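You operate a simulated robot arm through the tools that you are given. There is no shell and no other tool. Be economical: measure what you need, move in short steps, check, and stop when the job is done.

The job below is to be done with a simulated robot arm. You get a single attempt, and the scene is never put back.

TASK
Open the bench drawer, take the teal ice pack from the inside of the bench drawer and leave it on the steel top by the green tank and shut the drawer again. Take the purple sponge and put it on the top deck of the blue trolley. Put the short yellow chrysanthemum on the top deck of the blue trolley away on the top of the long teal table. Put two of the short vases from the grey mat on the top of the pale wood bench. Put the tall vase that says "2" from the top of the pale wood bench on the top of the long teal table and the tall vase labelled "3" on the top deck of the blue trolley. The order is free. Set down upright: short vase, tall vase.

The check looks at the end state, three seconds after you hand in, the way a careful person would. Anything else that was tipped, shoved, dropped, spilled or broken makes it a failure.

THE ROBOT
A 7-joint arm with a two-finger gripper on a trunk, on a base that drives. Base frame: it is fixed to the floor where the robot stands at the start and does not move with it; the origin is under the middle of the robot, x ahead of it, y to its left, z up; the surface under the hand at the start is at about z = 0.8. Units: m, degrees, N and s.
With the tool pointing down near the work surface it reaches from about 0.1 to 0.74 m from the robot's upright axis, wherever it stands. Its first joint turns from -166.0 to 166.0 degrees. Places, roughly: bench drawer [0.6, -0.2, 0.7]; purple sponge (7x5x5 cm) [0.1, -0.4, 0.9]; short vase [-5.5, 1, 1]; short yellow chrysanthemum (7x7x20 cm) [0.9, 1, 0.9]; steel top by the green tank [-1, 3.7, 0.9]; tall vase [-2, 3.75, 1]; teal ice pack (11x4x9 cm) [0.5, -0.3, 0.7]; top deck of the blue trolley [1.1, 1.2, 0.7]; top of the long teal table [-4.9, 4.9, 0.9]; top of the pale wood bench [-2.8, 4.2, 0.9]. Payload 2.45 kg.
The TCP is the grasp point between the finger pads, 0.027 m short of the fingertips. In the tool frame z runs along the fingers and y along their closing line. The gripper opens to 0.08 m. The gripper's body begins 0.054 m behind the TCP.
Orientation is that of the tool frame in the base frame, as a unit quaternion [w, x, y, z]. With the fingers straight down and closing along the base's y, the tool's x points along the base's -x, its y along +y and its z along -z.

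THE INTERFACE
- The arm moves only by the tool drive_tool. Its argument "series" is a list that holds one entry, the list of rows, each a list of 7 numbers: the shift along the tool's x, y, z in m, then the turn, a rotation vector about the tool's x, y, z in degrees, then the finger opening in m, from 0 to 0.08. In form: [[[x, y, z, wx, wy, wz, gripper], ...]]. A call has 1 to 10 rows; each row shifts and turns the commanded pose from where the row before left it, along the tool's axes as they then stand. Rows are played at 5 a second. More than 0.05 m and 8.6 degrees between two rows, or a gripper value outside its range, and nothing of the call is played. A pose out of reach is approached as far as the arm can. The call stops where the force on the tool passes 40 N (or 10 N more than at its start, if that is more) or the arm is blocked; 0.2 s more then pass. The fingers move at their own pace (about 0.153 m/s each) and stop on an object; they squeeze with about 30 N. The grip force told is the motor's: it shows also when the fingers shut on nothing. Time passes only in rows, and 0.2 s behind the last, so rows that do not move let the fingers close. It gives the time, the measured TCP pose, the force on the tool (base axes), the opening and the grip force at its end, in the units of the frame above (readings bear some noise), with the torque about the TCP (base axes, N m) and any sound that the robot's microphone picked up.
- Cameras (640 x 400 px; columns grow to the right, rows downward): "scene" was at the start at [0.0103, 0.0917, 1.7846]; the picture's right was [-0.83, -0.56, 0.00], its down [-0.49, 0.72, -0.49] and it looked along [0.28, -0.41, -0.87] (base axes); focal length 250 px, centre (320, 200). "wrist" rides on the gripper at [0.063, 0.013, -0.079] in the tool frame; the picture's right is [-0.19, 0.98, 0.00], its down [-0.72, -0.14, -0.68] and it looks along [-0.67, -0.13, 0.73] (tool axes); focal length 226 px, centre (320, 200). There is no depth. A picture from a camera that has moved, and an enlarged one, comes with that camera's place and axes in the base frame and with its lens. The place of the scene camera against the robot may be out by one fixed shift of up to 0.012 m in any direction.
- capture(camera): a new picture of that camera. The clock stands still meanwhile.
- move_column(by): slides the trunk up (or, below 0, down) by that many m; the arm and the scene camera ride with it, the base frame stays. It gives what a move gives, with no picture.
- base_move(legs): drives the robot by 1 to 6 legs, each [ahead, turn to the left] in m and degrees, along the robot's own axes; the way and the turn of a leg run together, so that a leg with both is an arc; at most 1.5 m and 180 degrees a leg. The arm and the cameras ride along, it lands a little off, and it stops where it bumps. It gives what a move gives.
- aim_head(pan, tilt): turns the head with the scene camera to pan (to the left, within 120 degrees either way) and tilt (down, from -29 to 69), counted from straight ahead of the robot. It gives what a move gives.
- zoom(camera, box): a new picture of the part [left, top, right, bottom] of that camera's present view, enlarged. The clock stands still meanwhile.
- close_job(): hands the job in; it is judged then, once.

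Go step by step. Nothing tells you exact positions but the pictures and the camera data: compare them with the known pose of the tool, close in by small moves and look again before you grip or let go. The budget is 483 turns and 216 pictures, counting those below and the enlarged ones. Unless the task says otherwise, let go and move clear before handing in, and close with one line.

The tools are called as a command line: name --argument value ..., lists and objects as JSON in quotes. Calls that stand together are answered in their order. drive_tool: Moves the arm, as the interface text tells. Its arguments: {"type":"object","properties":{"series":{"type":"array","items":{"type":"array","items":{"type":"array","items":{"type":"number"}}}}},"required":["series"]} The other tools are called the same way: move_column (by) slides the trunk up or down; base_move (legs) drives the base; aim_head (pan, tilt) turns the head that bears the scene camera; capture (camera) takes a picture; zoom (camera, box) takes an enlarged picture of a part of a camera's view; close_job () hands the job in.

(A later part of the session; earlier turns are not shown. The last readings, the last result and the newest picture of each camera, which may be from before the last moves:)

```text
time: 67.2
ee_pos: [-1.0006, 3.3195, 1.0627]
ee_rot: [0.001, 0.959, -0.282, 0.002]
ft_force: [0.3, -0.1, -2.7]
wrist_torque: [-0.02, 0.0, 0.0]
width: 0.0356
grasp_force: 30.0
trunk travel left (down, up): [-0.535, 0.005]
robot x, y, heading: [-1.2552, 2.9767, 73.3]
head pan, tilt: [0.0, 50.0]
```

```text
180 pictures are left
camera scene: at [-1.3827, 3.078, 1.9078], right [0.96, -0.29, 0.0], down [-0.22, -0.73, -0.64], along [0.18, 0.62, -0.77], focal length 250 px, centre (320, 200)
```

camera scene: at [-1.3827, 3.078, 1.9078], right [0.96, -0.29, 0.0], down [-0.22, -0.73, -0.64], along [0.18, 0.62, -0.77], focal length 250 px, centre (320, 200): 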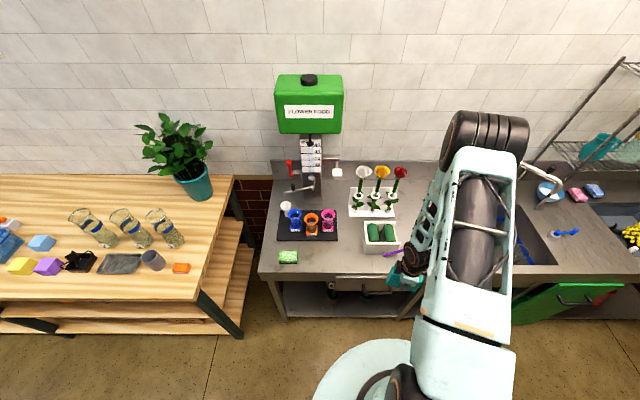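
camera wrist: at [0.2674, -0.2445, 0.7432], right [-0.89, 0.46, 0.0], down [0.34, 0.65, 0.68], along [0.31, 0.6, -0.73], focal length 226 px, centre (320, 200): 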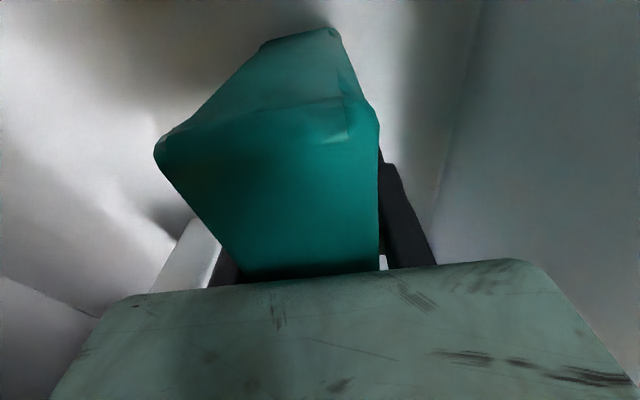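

The spot holds at about (-1.195,3.56). I'll turn the pack parallel to the counter and move above it.

drive_tool --series '[[[0, 0, 0, 0, 0, -8.1, 0.0], [0, 0, 0, 0, 0, -8.1, 0.0], [-0.0366, -0.0247, 0, 0, 0, 0, 0.0], [-0.0366, -0.0247, 0, 0, 0, 0, 0.0], [-0.0366, -0.0247, 0, 0, 0, 0, 0.0], [-0.0366, -0.0247, 0, 0, 0, 0, 0.0], [-0.0366, -0.0247, 0, 0, 0, 0, 0.0], [-0.0366, -0.0247, 0, 0, 0, 0, 0.0], [-0.0366, -0.0247, 0, 0, 0, 0, 0.0], [0, 0, 0, 0, 0, 0, 0.0]]]'

capture --camera "scene"

capture --camera "wrist"

```text
time: 69.4
ee_pos: [-1.1966, 3.5589, 1.0599]
ee_rot: [0.002, 0.989, -0.145, 0.001]
ft_force: [-0.8, -1.1, -2.5]
wrist_torque: [0.03, 0.0, 0.0]
width: 0.0356
grasp_force: 29.7
trunk travel left (down, up): [-0.535, 0.005]
robot x, y, heading: [-1.2574, 2.9799, 73.4]
head pan, tilt: [0.0, 50.0]
```

```text
179 pictures are left
camera scene: at [-1.3818, 3.0773, 1.9079], right [0.96, -0.29, 0.0], down [-0.22, -0.73, -0.64], along [0.18, 0.62, -0.77], focal length 250 px, centre (320, 200)
```

scene: 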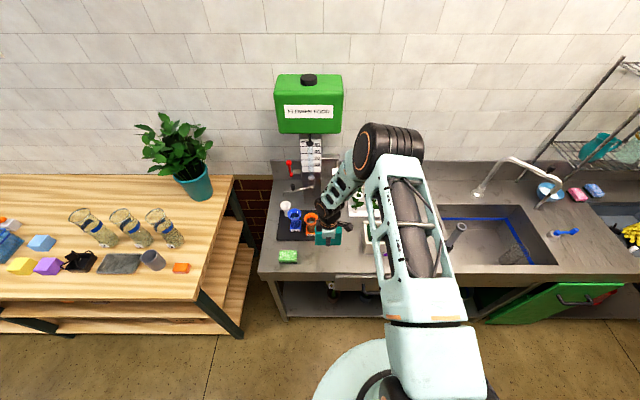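

```text
178 pictures are left
camera wrist: at [-1.1395, 3.5315, 1.1399], right [-0.47, -0.88, 0.0], down [-0.65, 0.34, 0.68], along [-0.6, 0.32, -0.73], focal length 226 px, centre (320, 200)
```

wrist: 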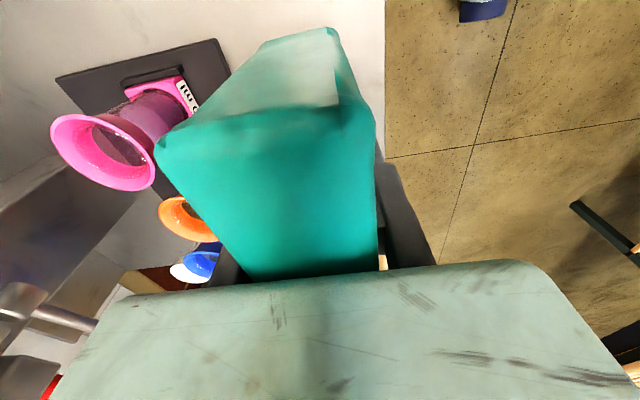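

Position looks right; I'll shift 1.5 cm inward and lower toward the surface.

drive_tool --series '[[[0, -0.015, 0.03, 0, 0, 0, 0.0], [0, 0, 0.03, 0, 0, 0, 0.0], [0, 0, 0.02, 0, 0, 0, 0.0], [0, 0, 0, 0, 0, 0, 0.0]]]'

zoom --camera "scene" --box '[250, 180, 410, 280]'

capture --camera "wrist"

```text
time: 70.4
ee_pos: [-1.1912, 3.5733, 0.9787]
ee_rot: [0.0, 0.99, -0.144, 0.002]
ft_force: [-0.6, -0.7, -2.1]
wrist_torque: [-0.01, 0.01, 0.0]
width: 0.0355
grasp_force: 30.0
trunk travel left (down, up): [-0.535, 0.005]
robot x, y, heading: [-1.255, 2.9754, 73.0]
head pan, tilt: [0.0, 50.0]
```

```text
4.00 times, centred on (330, 230) of scene
camera zoom: at [-1.3833, 3.0777, 1.9078], right [0.96, -0.29, 0.0], down [-0.22, -0.73, -0.64], along [0.18, 0.62, -0.77], focal length 1001 px, centre (280, 80)
```

zoom: 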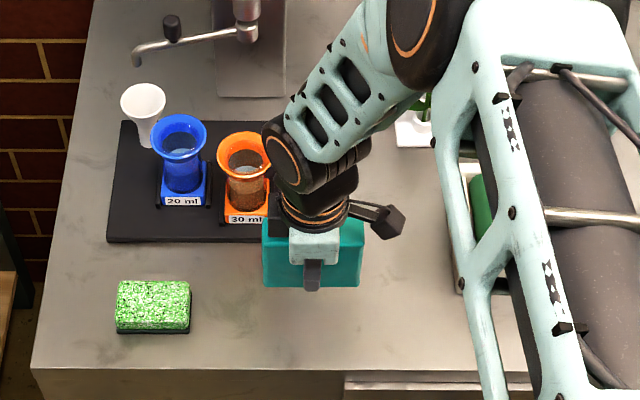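

```text
176 pictures are left
camera wrist: at [-1.1346, 3.5455, 1.06], right [-0.47, -0.88, 0.0], down [-0.65, 0.34, 0.68], along [-0.6, 0.32, -0.73], focal length 226 px, centre (320, 200)
```

wrist: 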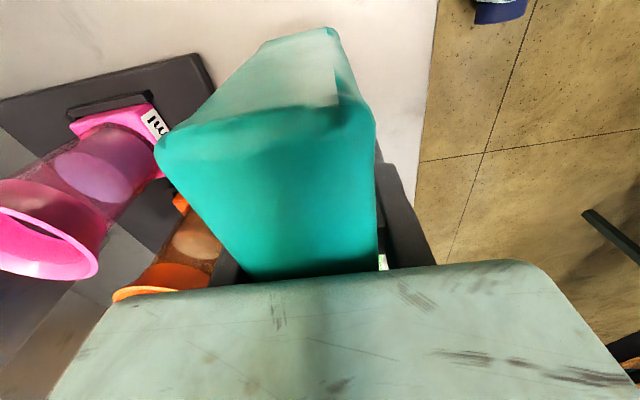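

Clear on all sides. Lowering in small steps until contact.

drive_tool --series '[[[0, 0, 0.008, 0, 0, 0, 0.0], [0, 0, 0.006, 0, 0, 0, 0.0], [0, 0, 0.004, 0, 0, 0, 0.0], [0, 0, 0, 0, 0, 0, 0.0]]]'

```text
time: 71.4
ee_pos: [-1.1934, 3.5732, 0.9627]
ee_rot: [0.0, 0.989, -0.145, 0.002]
ft_force: [-0.1, -0.1, -1.9]
wrist_torque: [-0.02, -0.02, -0.03]
width: 0.0356
grasp_force: 29.8
trunk travel left (down, up): [-0.535, 0.005]
robot x, y, heading: [-1.254, 2.9739, 73.3]
head pan, tilt: [0.0, 50.0]
```

drive_tool --series '[[[0, 0, 0.003, 0, 0, 0, 0.0], [0, 0, 0.003, 0, 0, 0, 0.0], [0, 0, 0, 0, 0, 0, 0.0]]]'

zoom --camera "scene" --box '[290, 200, 370, 250]'

```text
time: 72.2
ee_pos: [-1.1912, 3.5739, 0.9567]
ee_rot: [0.002, 0.99, -0.144, 0.002]
ft_force: [0.4, -0.1, -3.8]
wrist_torque: [-0.01, 0.0, 0.0]
width: 0.0354
grasp_force: 29.1
trunk travel left (down, up): [-0.535, 0.005]
robot x, y, heading: [-1.2594, 2.9747, 73.3]
head pan, tilt: [0.0, 50.0]
```

```text
8.00 times, centred on (330, 225) of scene
camera zoom: at [-1.3829, 3.0782, 1.9077], right [0.96, -0.29, 0.0], down [-0.22, -0.73, -0.64], along [0.18, 0.62, -0.77], focal length 2002 px, centre (240, 0)
```

zoom: 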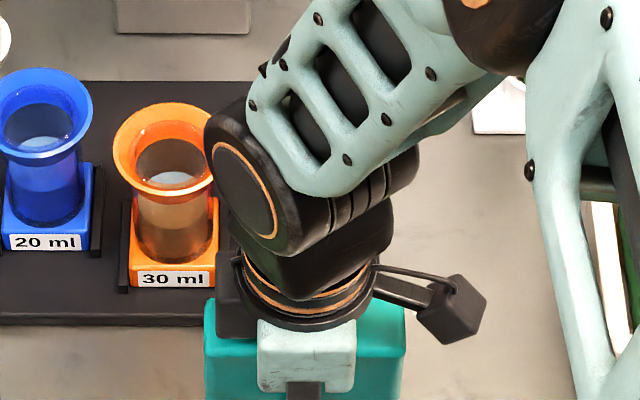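

drive_tool --series '[[[0, 0, 0.003, 0, 0, 0, 0.0], [0, 0, 0, 0, 0, 0, 0.0]]]'

drive_tool --series '[[[0, 0, 0.003, 0, 0, 0, 0.0], [0, 0, 0, 0, 0, 0, 0.0]]]'

drive_tool --series '[[[0, 0, 0.003, 0, 0, 0, 0.0], [0, 0, 0, 0, 0, 0, 0.0]]]'

```text
time: 72.8
ee_pos: [-1.1917, 3.573, 0.9545]
ee_rot: [0.0, 0.989, -0.145, 0.001]
ft_force: [-0.5, 0.3, -2.8]
wrist_torque: [0.0, -0.03, 0.05]
width: 0.0358
grasp_force: 30.3
trunk travel left (down, up): [-0.535, 0.005]
robot x, y, heading: [-1.2587, 2.977, 73.6]
head pan, tilt: [0.0, 50.0]
```

```text
time: 73.4
ee_pos: [-1.1926, 3.5732, 0.9502]
ee_rot: [0.0, 0.989, -0.145, 0.002]
ft_force: [-0.4, 0.0, -2.3]
wrist_torque: [0.0, -0.04, 0.01]
width: 0.0355
grasp_force: 29.3
trunk travel left (down, up): [-0.535, 0.005]
robot x, y, heading: [-1.2553, 2.979, 73.4]
head pan, tilt: [0.0, 50.0]
```

```text
time: 74.0
ee_pos: [-1.1918, 3.5744, 0.9476]
ee_rot: [0.002, 0.989, -0.145, 0.001]
ft_force: [0.5, 0.3, -3.1]
wrist_torque: [0.01, 0.04, -0.01]
width: 0.0358
grasp_force: 30.0
trunk travel left (down, up): [-0.535, 0.005]
robot x, y, heading: [-1.2553, 2.9769, 73.3]
head pan, tilt: [0.0, 50.0]
```

drive_tool --series '[[[0, 0, 0.003, 0, 0, 0, 0.0], [0, 0, 0.003, 0, 0, 0, 0.0], [0, 0, 0, 0, 0, 0, 0.0]]]'

drive_tool --series '[[[0, 0, 0.003, 0, 0, 0, 0.0], [0, 0, 0, 0, 0, 0, 0.0]]]'

capture --camera "wrist"

```text
time: 74.8
ee_pos: [-1.192, 3.5728, 0.9426]
ee_rot: [0.002, 0.99, -0.144, 0.001]
ft_force: [-0.1, -0.2, -3.4]
wrist_torque: [-0.03, 0.01, 0.0]
width: 0.0354
grasp_force: 30.0
trunk travel left (down, up): [-0.535, 0.005]
robot x, y, heading: [-1.2575, 2.9772, 73.4]
head pan, tilt: [0.0, 50.0]
```

```text
time: 75.4
ee_pos: [-1.1922, 3.5729, 0.9398]
ee_rot: [0.0, 0.99, -0.144, 0.002]
ft_force: [0.3, 0.5, -2.5]
wrist_torque: [0.01, -0.01, -0.01]
width: 0.0353
grasp_force: 29.9
trunk travel left (down, up): [-0.535, 0.005]
robot x, y, heading: [-1.2546, 2.9739, 73.4]
head pan, tilt: [0.0, 50.0]
```

```text
174 pictures are left
camera wrist: at [-1.1341, 3.5457, 1.0191], right [-0.47, -0.88, 0.0], down [-0.65, 0.34, 0.68], along [-0.6, 0.32, -0.73], focal length 226 px, centre (320, 200)
```

wrist: 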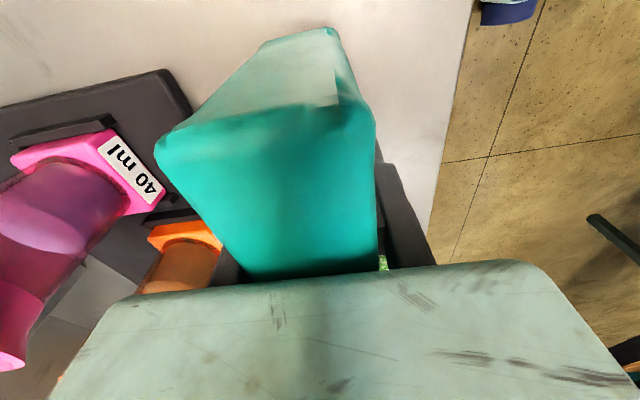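

drive_tool --series '[[[0, 0, 0.003, 0, 0, 0, 0.0], [0, 0, 0.003, 0, 0, 0, 0.0], [0, 0, 0, 0, 0, 0, 0.0]]]'

drive_tool --series '[[[0, 0, 0.003, 0, 0, 0, 0.0], [0, 0, 0.003, 0, 0, 0, 0.0], [0, 0, 0, 0, 0, 0, 0.0]]]'

zoom --camera "scene" --box '[250, 180, 410, 280]'

```text
time: 76.2
ee_pos: [-1.1914, 3.5725, 0.9328]
ee_rot: [0.001, 0.99, -0.144, 0.001]
ft_force: [0.1, -1.1, -2.4]
wrist_torque: [-0.01, -0.01, 0.02]
width: 0.0355
grasp_force: 29.6
trunk travel left (down, up): [-0.535, 0.005]
robot x, y, heading: [-1.2586, 2.9761, 73.5]
head pan, tilt: [0.0, 50.0]
```

```text
time: 77.0
ee_pos: [-1.193, 3.5734, 0.9263]
ee_rot: [0.0, 0.989, -0.145, 0.001]
ft_force: [-0.5, 0.0, -2.6]
wrist_torque: [-0.03, -0.01, 0.01]
width: 0.0358
grasp_force: 29.3
trunk travel left (down, up): [-0.535, 0.005]
robot x, y, heading: [-1.2586, 2.9716, 73.2]
head pan, tilt: [0.0, 50.0]
```

```text
4.00 times, centred on (330, 230) of scene
camera zoom: at [-1.383, 3.0782, 1.9077], right [0.96, -0.29, 0.0], down [-0.22, -0.73, -0.64], along [0.18, 0.62, -0.77], focal length 1001 px, centre (280, 80)
```

zoom: 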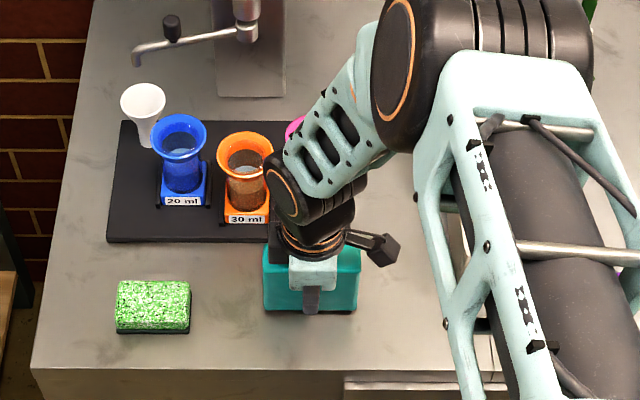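

Geometry suggests the bottom is within a centimetre or so of the counter. Continuing small steps down.

drive_tool --series '[[[0, 0, 0.003, 0, 0, 0, 0.0], [0, 0, 0, 0, 0, 0, 0.0]]]'

drive_tool --series '[[[0, 0, 0.003, 0, 0, 0, 0.0], [0, 0, 0, 0, 0, 0, 0.0]]]'

drive_tool --series '[[[0, 0, 0.003, 0, 0, 0, 0.0], [0, 0, 0, 0, 0, 0, 0.0]]]'

```text
time: 77.6
ee_pos: [-1.1918, 3.5732, 0.9233]
ee_rot: [0.001, 0.99, -0.144, 0.002]
ft_force: [0.3, -0.2, -1.9]
wrist_torque: [0.0, 0.02, 0.0]
width: 0.0354
grasp_force: 30.0
trunk travel left (down, up): [-0.535, 0.005]
robot x, y, heading: [-1.2562, 2.9767, 73.4]
head pan, tilt: [0.0, 50.0]
```

```text
time: 78.2
ee_pos: [-1.1902, 3.5732, 0.9201]
ee_rot: [0.001, 0.989, -0.145, 0.002]
ft_force: [1.2, 0.3, -2.5]
wrist_torque: [-0.01, 0.0, 0.01]
width: 0.0356
grasp_force: 30.1
trunk travel left (down, up): [-0.535, 0.005]
robot x, y, heading: [-1.2598, 2.9775, 73.3]
head pan, tilt: [0.0, 50.0]
```

```text
time: 78.8
ee_pos: [-1.1919, 3.5727, 0.9181]
ee_rot: [0.0, 0.989, -0.145, 0.001]
ft_force: [1.0, 0.5, 2.8]
wrist_torque: [0.06, 0.27, 0.0]
width: 0.0355
grasp_force: 30.6
trunk travel left (down, up): [-0.535, 0.005]
robot x, y, heading: [-1.257, 2.9736, 73.5]
head pan, tilt: [0.0, 50.0]
```

Contact felt (force flipped sign). Releasing and lifting clear.

drive_tool --series '[[[0, 0, 0, 0, 0, 0, 0.07], [0, 0, 0, 0, 0, 0, 0.07], [0, 0, -0.03, 0, 0, 0, 0.07], [0, 0, -0.05, 0, 0, 0, 0.07], [0, 0, -0.05, 0, 0, 0, 0.07], [0, 0, -0.05, 0, 0, 0, 0.07]]]'

capture --camera "scene"

```text
time: 80.2
ee_pos: [-1.1931, 3.5717, 1.0995]
ee_rot: [0.001, 0.989, -0.145, 0.002]
ft_force: [0.1, -0.8, -0.1]
wrist_torque: [0.02, -0.02, 0.02]
width: 0.0701
grasp_force: 0.0
trunk travel left (down, up): [-0.535, 0.005]
robot x, y, heading: [-1.2549, 2.9752, 73.6]
head pan, tilt: [0.0, 50.0]
```

```text
172 pictures are left
camera scene: at [-1.3831, 3.0766, 1.9079], right [0.96, -0.29, 0.0], down [-0.22, -0.73, -0.64], along [0.18, 0.62, -0.77], focal length 250 px, centre (320, 200)
```

scene: 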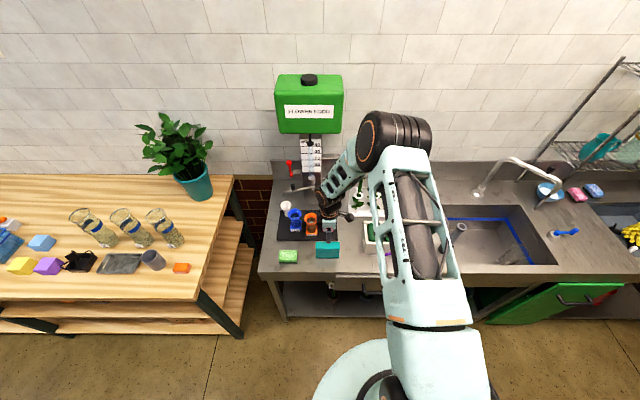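

The pack stands on the steel top. Next the three tall vases on the pale bench — zooming to read the labels.

zoom --camera "scene" --box '[40, 190, 200, 290]'

aim_head --pan 40 --tilt 40

capture --camera "scene"

```text
4.00 times, centred on (120, 240) of scene
camera zoom: at [-1.3831, 3.0766, 1.9079], right [0.96, -0.29, 0.0], down [-0.22, -0.73, -0.64], along [0.18, 0.62, -0.77], focal length 1001 px, centre (1120, 40)
```

zoom: 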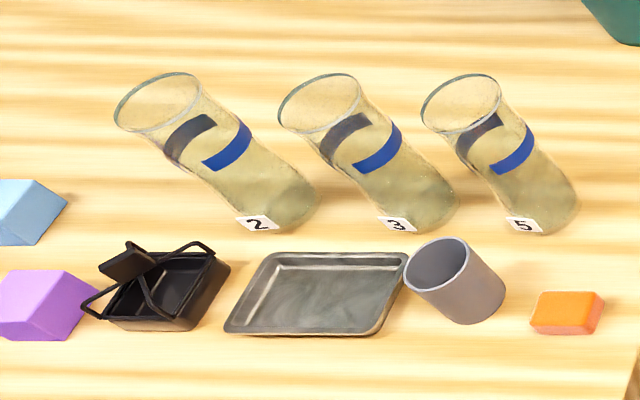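

```text
time: 81.2
ee_pos: [-1.1919, 3.5737, 1.0984]
ee_rot: [0.0, 0.989, -0.145, 0.002]
ft_force: [-1.2, -0.1, 0.0]
wrist_torque: [0.01, -0.01, -0.03]
width: 0.07
grasp_force: 0.0
trunk travel left (down, up): [-0.535, 0.005]
robot x, y, heading: [-1.258, 2.9746, 73.1]
head pan, tilt: [40.0, 40.0]
```

```text
170 pictures are left
camera scene: at [-1.4387, 3.0824, 1.9219], right [0.92, 0.4, 0.0], down [0.25, -0.59, -0.77], along [-0.3, 0.7, -0.64], focal length 250 px, centre (320, 200)
```

scene: 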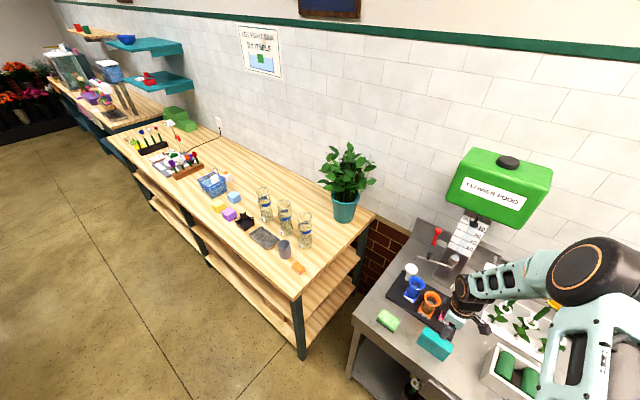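

Labels read 2, 3, 5 from left to right. Let me enlarge a side view to judge the vases' shape and size.

zoom --camera "scene" --box '[210, 170, 338, 250]'

```text
5.00 times, centred on (274, 210) of scene
camera zoom: at [-1.4387, 3.0824, 1.9219], right [0.92, 0.4, 0.0], down [0.25, -0.59, -0.77], along [-0.3, 0.7, -0.64], focal length 1251 px, centre (550, 150)
```

zoom: 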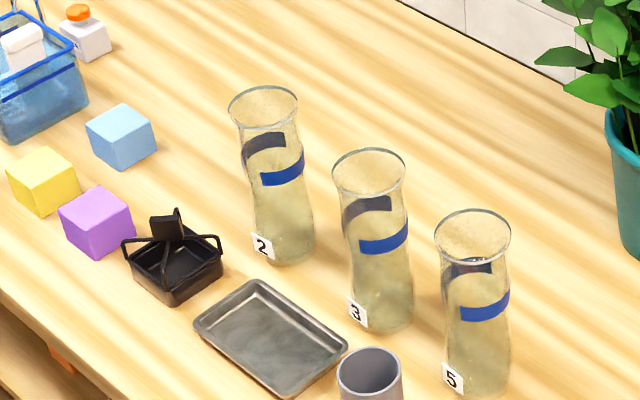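

The vases are about 20 cm tall, rim ~7.5 cm, waist ~6 cm. I'll grip the waist with a tilted tool. First retract the arm and turn the tool to closing left-right.

drive_tool --series '[[[0, 0.049, 0, 0, 0, 0, 0.08], [0, 0.049, 0, 0, 0, 0, 0.08], [0, 0.045, 0, 0, 0, 8.2, 0.08], [0, 0, 0, 0, 0, 8.2, 0.08], [0, 0, 0, 0, 0, 8.2, 0.08], [0, 0, 0, 0, 0, 8.2, 0.08], [0, 0, 0, 0, 0, 8.2, 0.08], [0, 0, 0, 0, 0, 8.2, 0.08], [0, 0, 0, 0, 0, 8.2, 0.08], [0, 0, 0, 0, 0, 8.2, 0.08]]]'

drive_tool --series '[[[0.045, 0, 0, 0, 0, 8.2, 0.08], [0.045, 0, 0, 0, 0, 8.1, 0.08], [0, 0, 0, 0, 0, 8.1, 0.08], [0, 0, 0, 0, -8, 0, 0.08], [0, 0, 0, 0, -8, 0, 0.08], [0, 0, 0, 0, -8, 0, 0.08], [0, 0, 0, 0, -8, 0, 0.08], [0, 0, 0, 0, -8, 0, 0.08], [0, 0, 0, 0, -8, 0, 0.08], [0, 0, 0, 0, -2, 0, 0.08]]]'

capture --camera "wrist"

```text
time: 83.5
ee_pos: [-1.2333, 3.4355, 1.0979]
ee_rot: [0.0, 0.752, -0.659, 0.001]
ft_force: [-0.2, 0.2, 0.3]
wrist_torque: [0.02, -0.02, -0.07]
width: 0.0801
grasp_force: 0.0
trunk travel left (down, up): [-0.535, 0.005]
robot x, y, heading: [-1.2604, 2.9736, 73.3]
head pan, tilt: [40.0, 40.0]
```

```text
time: 85.7
ee_pos: [-1.2271, 3.3462, 1.0981]
ee_rot: [0.34, -0.542, 0.726, 0.252]
ft_force: [-0.4, -0.1, 0.2]
wrist_torque: [-0.03, -0.01, 0.02]
width: 0.08
grasp_force: 0.1
trunk travel left (down, up): [-0.535, 0.005]
robot x, y, heading: [-1.2585, 2.9769, 73.5]
head pan, tilt: [40.0, 40.0]
```

```text
168 pictures are left
camera wrist: at [-1.2683, 3.2555, 1.1015], right [-0.9, 0.4, 0.15], down [0.12, -0.1, 0.99], along [0.41, 0.91, 0.04], focal length 226 px, centre (320, 200)
```

wrist: 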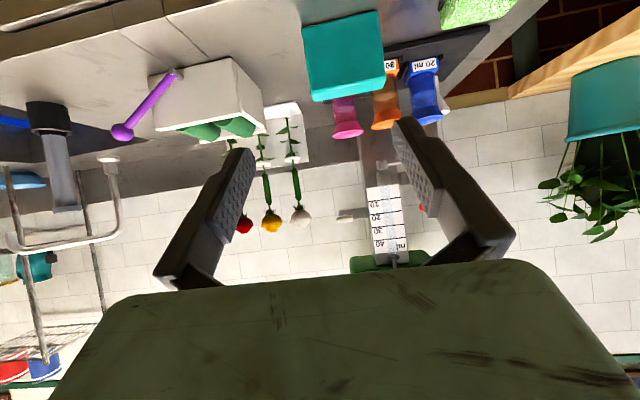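

Now drive 0.94 m left along the bench to face vase 3.

base_move --legs '[[0, 90], [0.94, 0], [0, -90]]'

aim_head --pan 0 --tilt 50

capture --camera "scene"

capture --camera "wrist"

```text
time: 98.4
ee_pos: [-2.128, 3.6123, 1.0964]
ee_rot: [0.34, -0.542, 0.726, 0.252]
ft_force: [-1.0, -0.1, -0.3]
wrist_torque: [0.0, 0.0, 0.01]
width: 0.0798
grasp_force: 0.0
trunk travel left (down, up): [-0.535, 0.005]
robot x, y, heading: [-2.1607, 3.2397, 73.3]
head pan, tilt: [40.0, 40.0]
```

```text
time: 99.5
ee_pos: [-2.128, 3.6122, 1.0979]
ee_rot: [0.339, -0.542, 0.726, 0.252]
ft_force: [-0.9, -0.5, 0.1]
wrist_torque: [-0.02, 0.03, 0.02]
width: 0.0799
grasp_force: 0.0
trunk travel left (down, up): [-0.535, 0.005]
robot x, y, heading: [-2.1562, 3.2414, 73.6]
head pan, tilt: [0.0, 50.0]
```

```text
167 pictures are left
camera scene: at [-2.2826, 3.3441, 1.9078], right [0.96, -0.28, 0.0], down [-0.22, -0.73, -0.64], along [0.18, 0.62, -0.77], focal length 250 px, centre (320, 200)
```

scene: 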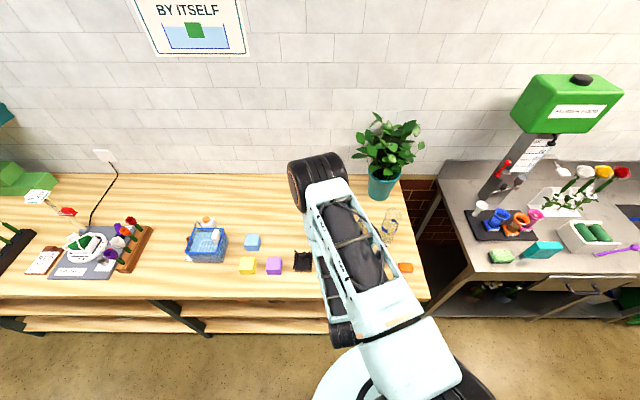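

```text
166 pictures are left
camera wrist: at [-2.168, 3.5216, 1.1015], right [-0.91, 0.4, 0.15], down [0.12, -0.1, 0.99], along [0.41, 0.91, 0.04], focal length 226 px, centre (320, 200)
```

wrist: 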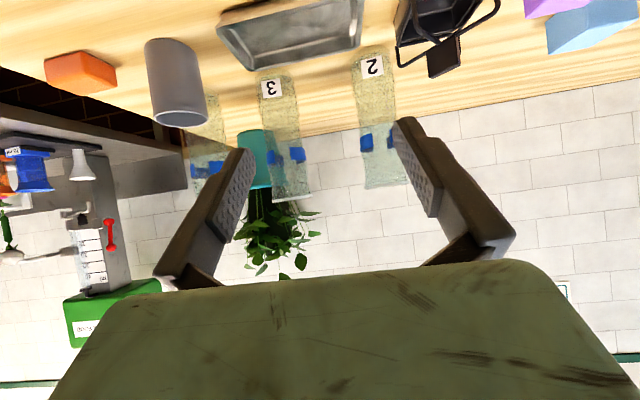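

The wrist camera shows vases 3 and 2 upside-down. I'll zoom to fix vase 3's bearing.

zoom --camera "wrist" --box '[200, 50, 440, 200]'

```text
2.67 times, centred on (320, 125) of wrist
camera zoom: at [-2.168, 3.5216, 1.1015], right [-0.91, 0.4, 0.15], down [0.12, -0.1, 0.99], along [0.41, 0.91, 0.04], focal length 603 px, centre (320, 400)
```

zoom: 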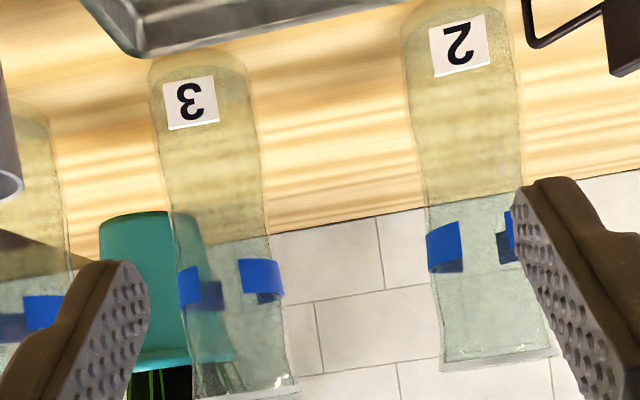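

Vase 3's waist is near (-1.963,3.87,1.02). I'll move to a pre-grasp point 13 cm back along the tool axis and look.

drive_tool --series '[[[-0.026, -0.017, 0.0292, 0, 0, 0, 0.08], [-0.026, -0.017, 0.0292, 0, 0, 0, 0.08], [-0.026, -0.017, 0.0292, 0, 0, 0, 0.08], [-0.026, -0.017, 0.0292, 0, 0, 0, 0.08], [-0.026, -0.017, 0.0292, 0, 0, 0, 0.08], [0, 0, 0, 0, 0, 0, 0.08]]]'

capture --camera "wrist"

capture --camera "scene"

```text
time: 100.9
ee_pos: [-1.9906, 3.7754, 1.1037]
ee_rot: [0.339, -0.543, 0.726, 0.252]
ft_force: [0.7, -0.7, 0.1]
wrist_torque: [0.03, -0.01, 0.0]
width: 0.08
grasp_force: 0.0
trunk travel left (down, up): [-0.535, 0.005]
robot x, y, heading: [-2.1587, 3.2412, 73.4]
head pan, tilt: [0.0, 50.0]
```

```text
164 pictures are left
camera wrist: at [-2.0313, 3.6837, 1.1074], right [-0.91, 0.4, 0.14], down [0.12, -0.1, 0.99], along [0.41, 0.91, 0.04], focal length 226 px, centre (320, 200)
```

wrist: 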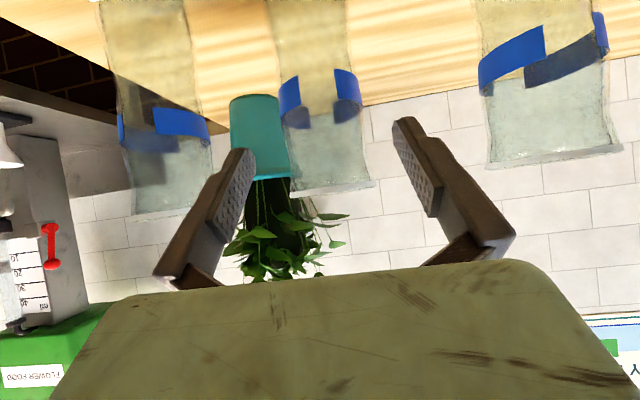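

```text
163 pictures are left
camera scene: at [-2.2836, 3.3438, 1.9077], right [0.96, -0.28, 0.0], down [-0.22, -0.73, -0.64], along [0.18, 0.62, -0.77], focal length 250 px, centre (320, 200)
```

scene: 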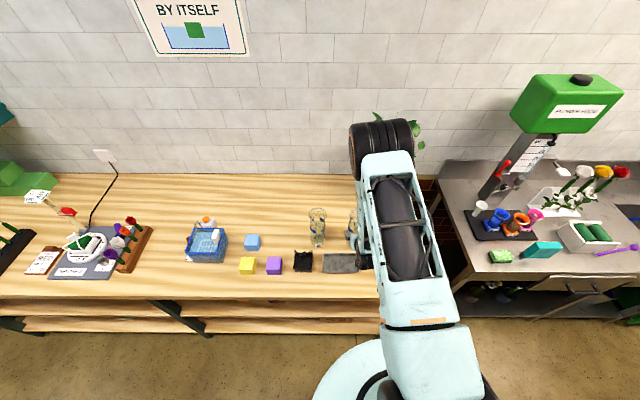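

Vase 3's waist sits right on the finger axis. Advancing most of the way, then checking.

drive_tool --series '[[[0, 0, 0.03, 0, 0, 0, 0.08], [0, 0, 0.03, 0, 0, 0, 0.08], [0, 0, 0.02, 0, 0, 0, 0.08], [0, 0, 0, 0, 0, 0, 0.08]]]'

capture --camera "wrist"

```text
time: 101.9
ee_pos: [-1.9724, 3.8337, 1.0518]
ee_rot: [0.339, -0.542, 0.726, 0.252]
ft_force: [0.1, 0.2, 0.4]
wrist_torque: [-0.03, 0.01, 0.03]
width: 0.0799
grasp_force: 0.0
trunk travel left (down, up): [-0.535, 0.005]
robot x, y, heading: [-2.1601, 3.2426, 73.5]
head pan, tilt: [0.0, 50.0]
```

```text
162 pictures are left
camera wrist: at [-2.0129, 3.7428, 1.0555], right [-0.91, 0.4, 0.15], down [0.12, -0.1, 0.99], along [0.41, 0.91, 0.04], focal length 226 px, centre (320, 200)
```

wrist: 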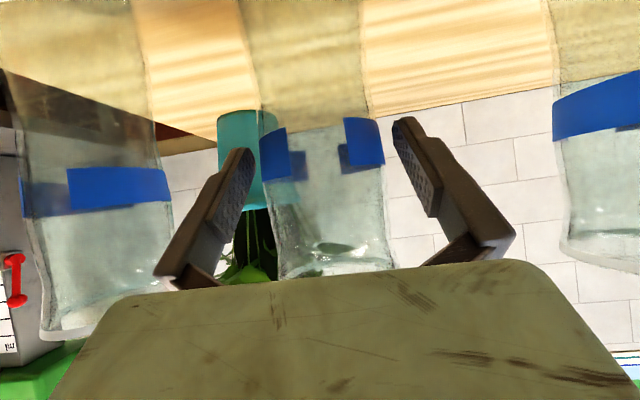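

The palm would come close to the rim at this tilt, so I'll back off slightly and flatten the tool by 12°.

drive_tool --series '[[[0, 0, -0.03, 0, -6, 0, 0.08], [0, 0, 0, 0, -6, 0, 0.08], [0, 0, 0, 0, 0, 0, 0.08]]]'

capture --camera "wrist"

```text
time: 102.7
ee_pos: [-1.9787, 3.8123, 1.0723]
ee_rot: [0.414, -0.513, 0.687, 0.307]
ft_force: [-0.4, 0.0, 0.3]
wrist_torque: [-0.01, 0.02, 0.03]
width: 0.0803
grasp_force: 0.1
trunk travel left (down, up): [-0.535, 0.005]
robot x, y, heading: [-2.1551, 3.2428, 73.7]
head pan, tilt: [0.0, 50.0]
```

```text
161 pictures are left
camera wrist: at [-2.0188, 3.7222, 1.0541], right [-0.91, 0.37, 0.17], down [0.06, -0.29, 0.95], along [0.4, 0.88, 0.25], focal length 226 px, centre (320, 200)
```

wrist: 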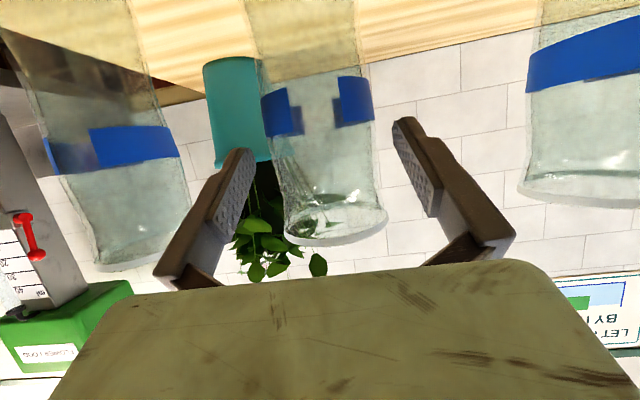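

Looks good and centred. Dropping 2.6 cm, then advancing along the fingers.

drive_tool --series '[[[0.0115, 0, 0.0061, 0, 0, 0, 0.08], [0.0115, 0, 0.0061, 0, 0, 0, 0.08], [0, 0, 0.02, 0, 0, 0, 0.08], [0, 0, 0.02, 0, 0, 0, 0.08], [0, 0, 0, 0, 0, 0, 0.08]]]'

capture --camera "wrist"

```text
time: 103.9
ee_pos: [-1.9687, 3.8453, 1.0279]
ee_rot: [0.414, -0.513, 0.687, 0.307]
ft_force: [0.2, 0.9, 0.0]
wrist_torque: [0.0, -0.03, 0.02]
width: 0.08
grasp_force: 0.1
trunk travel left (down, up): [-0.535, 0.005]
robot x, y, heading: [-2.1553, 3.2417, 73.6]
head pan, tilt: [0.0, 50.0]
```

```text
160 pictures are left
camera wrist: at [-2.0094, 3.7569, 1.0093], right [-0.91, 0.37, 0.17], down [0.06, -0.29, 0.95], along [0.4, 0.88, 0.25], focal length 226 px, centre (320, 200)
```

wrist: 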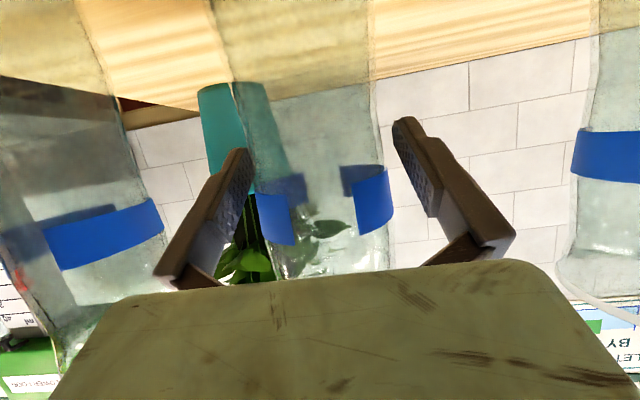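

I need a better range to the vase, so I'll zoom now, shift slightly in height and zoom again for parallax.

zoom --camera "wrist" --box '[220, 100, 420, 260]'

drive_tool --series '[[[-0.02, 0, 0, 0, 0, 0, 0.08], [0, 0, 0, 0, 0, 0, 0.08]]]'

zoom --camera "wrist" --box '[220, 100, 420, 260]'

```text
2.50 times, centred on (320, 180) of wrist
camera zoom: at [-2.0094, 3.7569, 1.0093], right [-0.91, 0.37, 0.17], down [0.06, -0.29, 0.95], along [0.4, 0.88, 0.25], focal length 565 px, centre (320, 250)
```

zoom: 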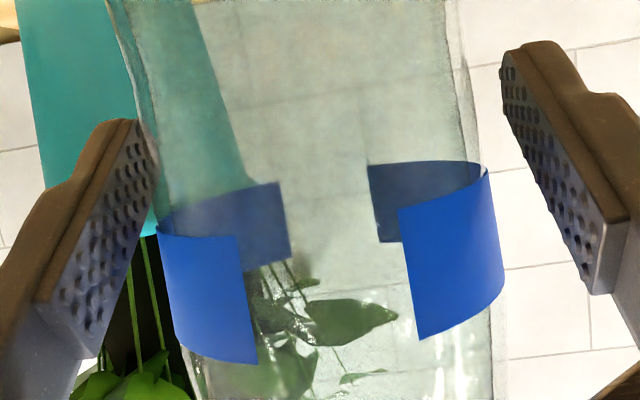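

```text
time: 104.5
ee_pos: [-1.9655, 3.8562, 1.0448]
ee_rot: [0.412, -0.514, 0.687, 0.307]
ft_force: [-0.8, 0.9, 0.9]
wrist_torque: [0.01, 0.04, 0.0]
width: 0.0801
grasp_force: 0.1
trunk travel left (down, up): [-0.535, 0.005]
robot x, y, heading: [-2.1605, 3.2407, 73.6]
head pan, tilt: [0.0, 50.0]
```

```text
2.50 times, centred on (320, 180) of wrist
camera zoom: at [-2.0065, 3.7658, 1.0267], right [-0.91, 0.37, 0.17], down [0.06, -0.29, 0.95], along [0.4, 0.88, 0.25], focal length 565 px, centre (320, 250)
```

zoom: 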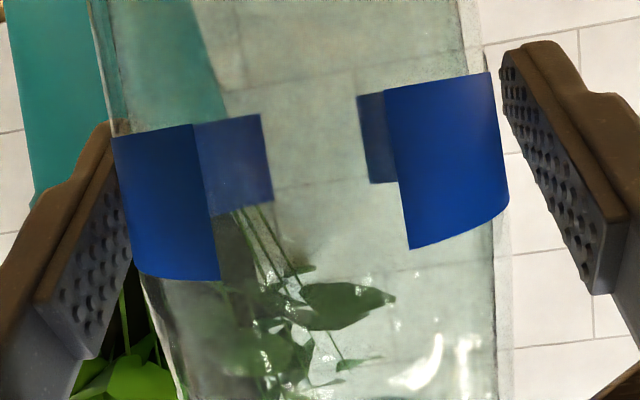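

Parallax puts the vase axis at (-1.960,3.863), about 8 mm ahead of the TCP and 3 mm to the right. Correcting and closing.

drive_tool --series '[[[0.006, -0.0033, 0.003, 0, 0, 0, 0.08], [0, 0, 0, 0, 0, 0, 0.07], [0, 0, 0, 0, 0, 0, 0.05], [0, 0, 0, 0, 0, 0, 0.04], [0, 0, 0, 0, 0, 0, 0.04]]]'

capture --camera "wrist"

```text
time: 105.7
ee_pos: [-1.9631, 3.8548, 1.039]
ee_rot: [0.414, -0.513, 0.687, 0.307]
ft_force: [-1.6, 1.0, 0.1]
wrist_torque: [-0.02, 0.06, -0.01]
width: 0.0672
grasp_force: 29.3
trunk travel left (down, up): [-0.535, 0.005]
robot x, y, heading: [-2.1558, 3.2479, 73.6]
head pan, tilt: [0.0, 50.0]
```

```text
157 pictures are left
camera wrist: at [-2.0034, 3.7647, 1.0204], right [-0.91, 0.37, 0.17], down [0.06, -0.29, 0.95], along [0.4, 0.88, 0.25], focal length 226 px, centre (320, 200)
```

wrist: 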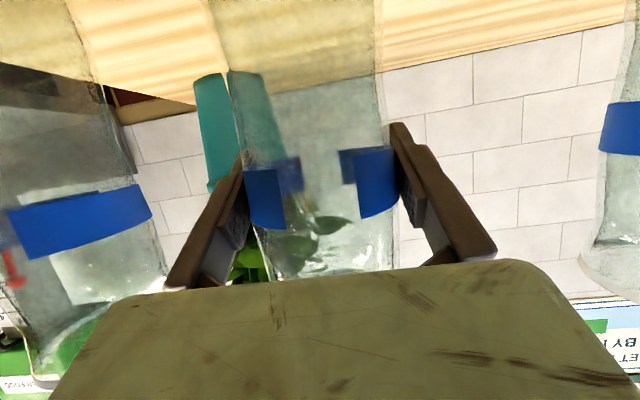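

Held at 67 mm. Lifting straight up, then I'll back away.

drive_tool --series '[[[-0.0088, 0, -0.0047, 0, 0, 0, 0.04], [-0.0177, 0, -0.0094, 0, 0, 0, 0.04], [-0.0353, 0, -0.0188, 0, 0, 0, 0.04], [-0.0353, 0, -0.0188, 0, 0, 0, 0.04], [-0.0177, 0, -0.0094, 0, 0, 0, 0.04], [0, 0, 0, 0, 0, 0, 0.04]]]'

capture --camera "wrist"

capture --camera "scene"

```text
time: 107.1
ee_pos: [-1.963, 3.8541, 1.1674]
ee_rot: [0.413, -0.514, 0.686, 0.307]
ft_force: [0.5, -0.2, -5.2]
wrist_torque: [0.0, 0.0, -0.04]
width: 0.0667
grasp_force: 30.0
trunk travel left (down, up): [-0.535, 0.005]
robot x, y, heading: [-2.159, 3.2465, 73.5]
head pan, tilt: [0.0, 50.0]
```

```text
156 pictures are left
camera wrist: at [-2.0039, 3.7647, 1.1497], right [-0.91, 0.37, 0.17], down [0.06, -0.29, 0.95], along [0.4, 0.88, 0.25], focal length 226 px, centre (320, 200)
```

wrist: 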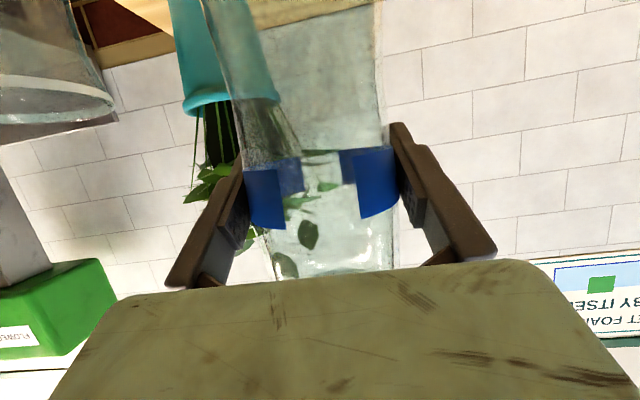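

```text
155 pictures are left
camera scene: at [-2.2822, 3.3449, 1.9077], right [0.96, -0.28, 0.0], down [-0.22, -0.73, -0.64], along [0.18, 0.62, -0.77], focal length 250 px, centre (320, 200)
```

scene: 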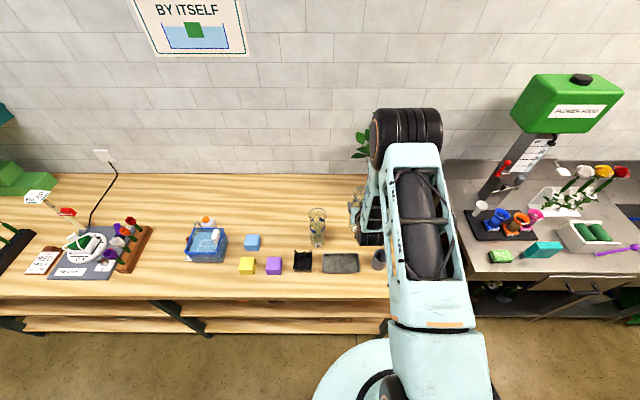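

Vase 3 is safely in hand. I'll pull the arm in and drive toward the trolley, swinging wide around the wooden table.

drive_tool --series '[[[0.0235, 0, -0.0441, 0, 0, 0, 0.04], [0.0235, 0, -0.0441, 0, 0, 0, 0.04], [0.0235, 0, -0.0441, 0, 0, 0, 0.04], [0.0235, 0, -0.0441, 0, 0, 0, 0.04], [0.0235, 0, -0.0441, 0, 0, 0, 0.04], [0, 0, 0, 0, 0, 0, 0.04]]]'

base_move --legs '[[0, -90], [1.3, 0], [0, -43], [1.45, 0], [0, 43]]'

aim_head --pan 0 --tilt 40

capture --camera "scene"

```text
time: 108.5
ee_pos: [-2.0339, 3.6131, 1.1669]
ee_rot: [0.412, -0.513, 0.687, 0.307]
ft_force: [-0.1, -0.3, -5.9]
wrist_torque: [0.01, 0.01, -0.04]
width: 0.0668
grasp_force: 30.0
trunk travel left (down, up): [-0.535, 0.005]
robot x, y, heading: [-2.1569, 3.2411, 73.4]
head pan, tilt: [0.0, 50.0]
```

```text
time: 129.8
ee_pos: [0.1801, 1.496, 1.1684]
ee_rot: [0.508, 0.128, 0.848, -0.078]
ft_force: [0.5, -0.7, -6.0]
wrist_torque: [0.01, 0.05, -0.03]
width: 0.0664
grasp_force: 29.9
trunk travel left (down, up): [-0.535, 0.005]
robot x, y, heading: [-0.1921, 1.6208, -17.1]
head pan, tilt: [0.0, 50.0]
```

```text
time: 130.5
ee_pos: [0.1793, 1.4947, 1.1679]
ee_rot: [0.508, 0.127, 0.848, -0.078]
ft_force: [-0.2, -0.5, -4.7]
wrist_torque: [-0.01, 0.03, 0.01]
width: 0.0669
grasp_force: 30.0
trunk travel left (down, up): [-0.535, 0.005]
robot x, y, heading: [-0.1889, 1.6231, -17.2]
head pan, tilt: [0.0, 40.0]
```

```text
154 pictures are left
camera scene: at [-0.0937, 1.7443, 1.9219], right [-0.29, -0.96, 0.0], down [-0.62, 0.19, -0.77], along [0.73, -0.23, -0.64], focal length 250 px, centre (320, 200)
```

scene: 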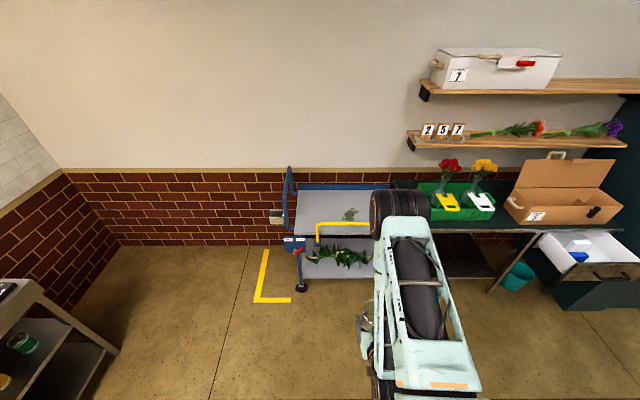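

The trolley deck is ahead, with a yellow rail at its near-left edge. Driving 0.4 m closer for a clearer look.

base_move --legs '[[0.4, 0]]'

aim_head --pan 0 --tilt 55

capture --camera "scene"

capture --camera "wrist"

```text
time: 133.0
ee_pos: [0.5642, 1.3796, 1.1685]
ee_rot: [0.509, 0.126, 0.848, -0.077]
ft_force: [0.3, 0.2, -5.3]
wrist_torque: [-0.02, 0.03, -0.01]
width: 0.0668
grasp_force: 30.2
trunk travel left (down, up): [-0.535, 0.005]
robot x, y, heading: [0.1932, 1.5037, -17.1]
head pan, tilt: [0.0, 40.0]
```

```text
time: 133.8
ee_pos: [0.5641, 1.3791, 1.1673]
ee_rot: [0.508, 0.127, 0.848, -0.078]
ft_force: [-0.4, 0.5, -6.2]
wrist_torque: [-0.02, 0.02, -0.01]
width: 0.0665
grasp_force: 29.9
trunk travel left (down, up): [-0.535, 0.005]
robot x, y, heading: [0.1896, 1.5095, -16.8]
head pan, tilt: [0.0, 55.0]
```

```text
153 pictures are left
camera scene: at [0.277, 1.631, 1.9013], right [-0.29, -0.96, 0.0], down [-0.78, 0.24, -0.57], along [0.55, -0.17, -0.82], focal length 250 px, centre (320, 200)
```

scene: 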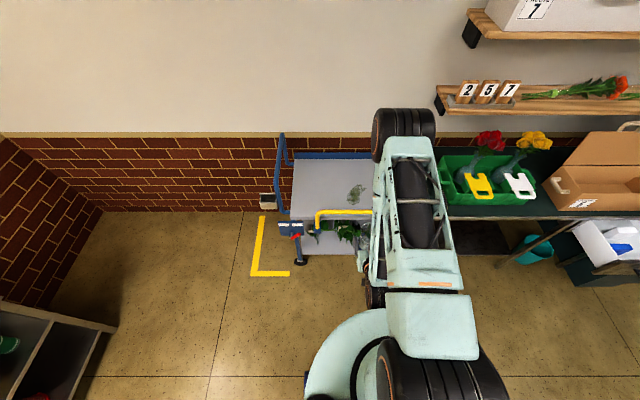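

```text
152 pictures are left
camera wrist: at [0.4717, 1.423, 1.1501], right [0.38, 0.91, 0.17], down [-0.29, -0.06, 0.95], along [0.88, -0.41, 0.25], focal length 226 px, centre (320, 200)
```

wrist: 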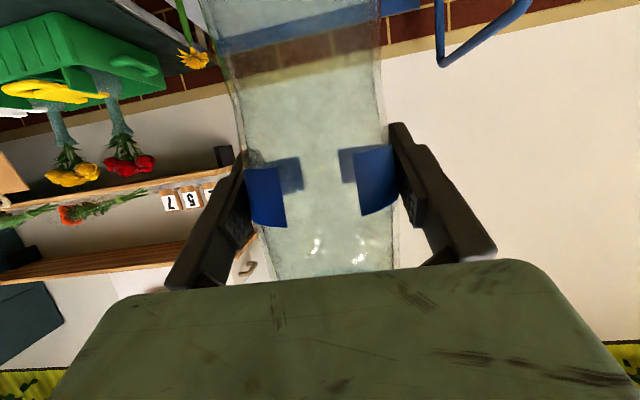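

zoom --camera "scene" --box '[250, 120, 410, 280]'

aim_head --pan -60 --tilt 50

capture --camera "scene"

```text
2.50 times, centred on (330, 200) of scene
camera zoom: at [0.277, 1.631, 1.9013], right [-0.29, -0.96, 0.0], down [-0.78, 0.24, -0.57], along [0.55, -0.17, -0.82], focal length 626 px, centre (295, 200)
```

zoom: 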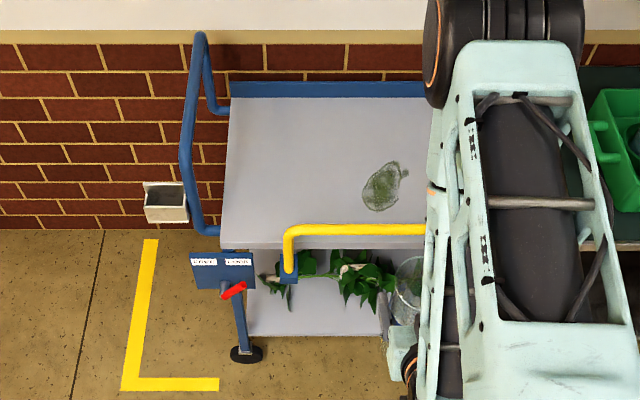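

```text
time: 135.1
ee_pos: [0.5636, 1.3798, 1.1689]
ee_rot: [0.508, 0.126, 0.849, -0.077]
ft_force: [0.2, -0.1, -5.7]
wrist_torque: [0.03, 0.04, -0.01]
width: 0.0668
grasp_force: 30.0
trunk travel left (down, up): [-0.535, 0.005]
robot x, y, heading: [0.1948, 1.5076, -16.9]
head pan, tilt: [-60.0, 50.0]
```

```text
150 pictures are left
camera scene: at [0.2255, 1.577, 1.9078], right [-0.97, -0.23, 0.0], down [-0.17, 0.75, -0.64], along [0.15, -0.63, -0.77], focal length 250 px, centre (320, 200)
```

scene: 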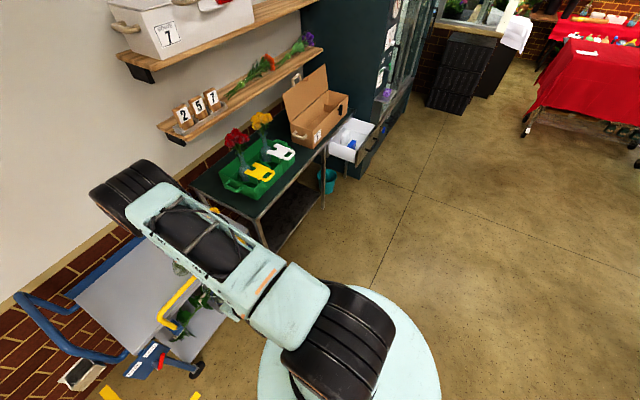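

The arm hides the right half of the deck. I'll turn the base left a bit and look right at the trolley.

base_move --legs '[[0, 45]]'

aim_head --pan -55 --tilt 45

capture --camera "scene"

```text
time: 137.6
ee_pos: [0.5437, 1.6793, 1.1683]
ee_rot: [0.499, -0.208, 0.832, 0.122]
ft_force: [0.3, 0.2, -3.7]
wrist_torque: [-0.01, 0.0, -0.01]
width: 0.0668
grasp_force: 30.0
trunk travel left (down, up): [-0.535, 0.005]
robot x, y, heading: [0.1912, 1.5052, 28.1]
head pan, tilt: [-60.0, 50.0]
```

```text
time: 138.2
ee_pos: [0.5437, 1.6786, 1.167]
ee_rot: [0.5, -0.207, 0.832, 0.122]
ft_force: [0.4, 0.1, -4.3]
wrist_torque: [-0.02, 0.02, -0.01]
width: 0.0668
grasp_force: 30.3
trunk travel left (down, up): [-0.535, 0.005]
robot x, y, heading: [0.1926, 1.5035, 28.1]
head pan, tilt: [-55.0, 45.0]
```

```text
149 pictures are left
camera scene: at [0.1753, 1.59, 1.9147], right [-0.45, -0.89, 0.0], down [-0.63, 0.32, -0.71], along [0.63, -0.32, -0.71], focal length 250 px, centre (320, 200)
```

scene: 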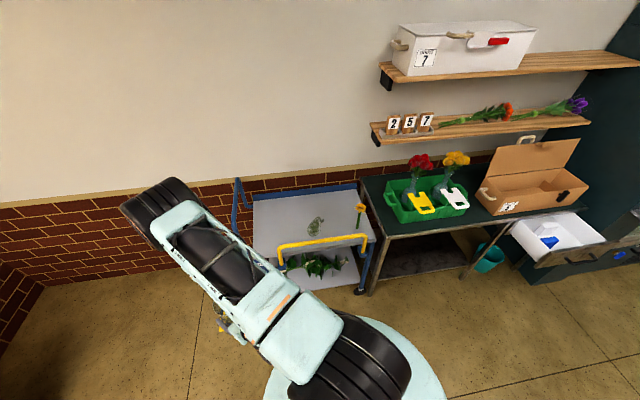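

zoom --camera "scene" --box '[230, 170, 390, 310]'

```text
2.86 times, centred on (310, 240) of scene
camera zoom: at [0.1753, 1.59, 1.9147], right [-0.45, -0.89, 0.0], down [-0.63, 0.32, -0.71], along [0.63, -0.32, -0.71], focal length 715 px, centre (349, 86)
```

zoom: 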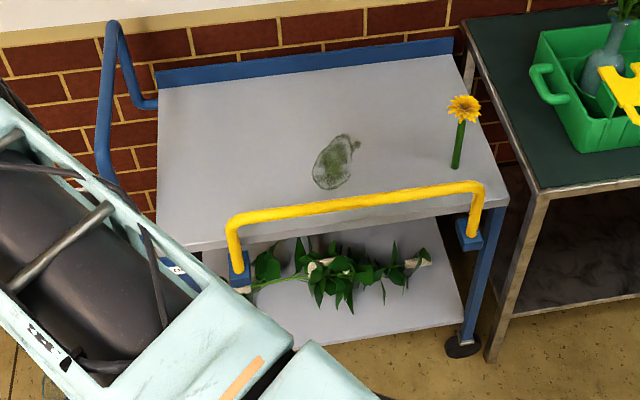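

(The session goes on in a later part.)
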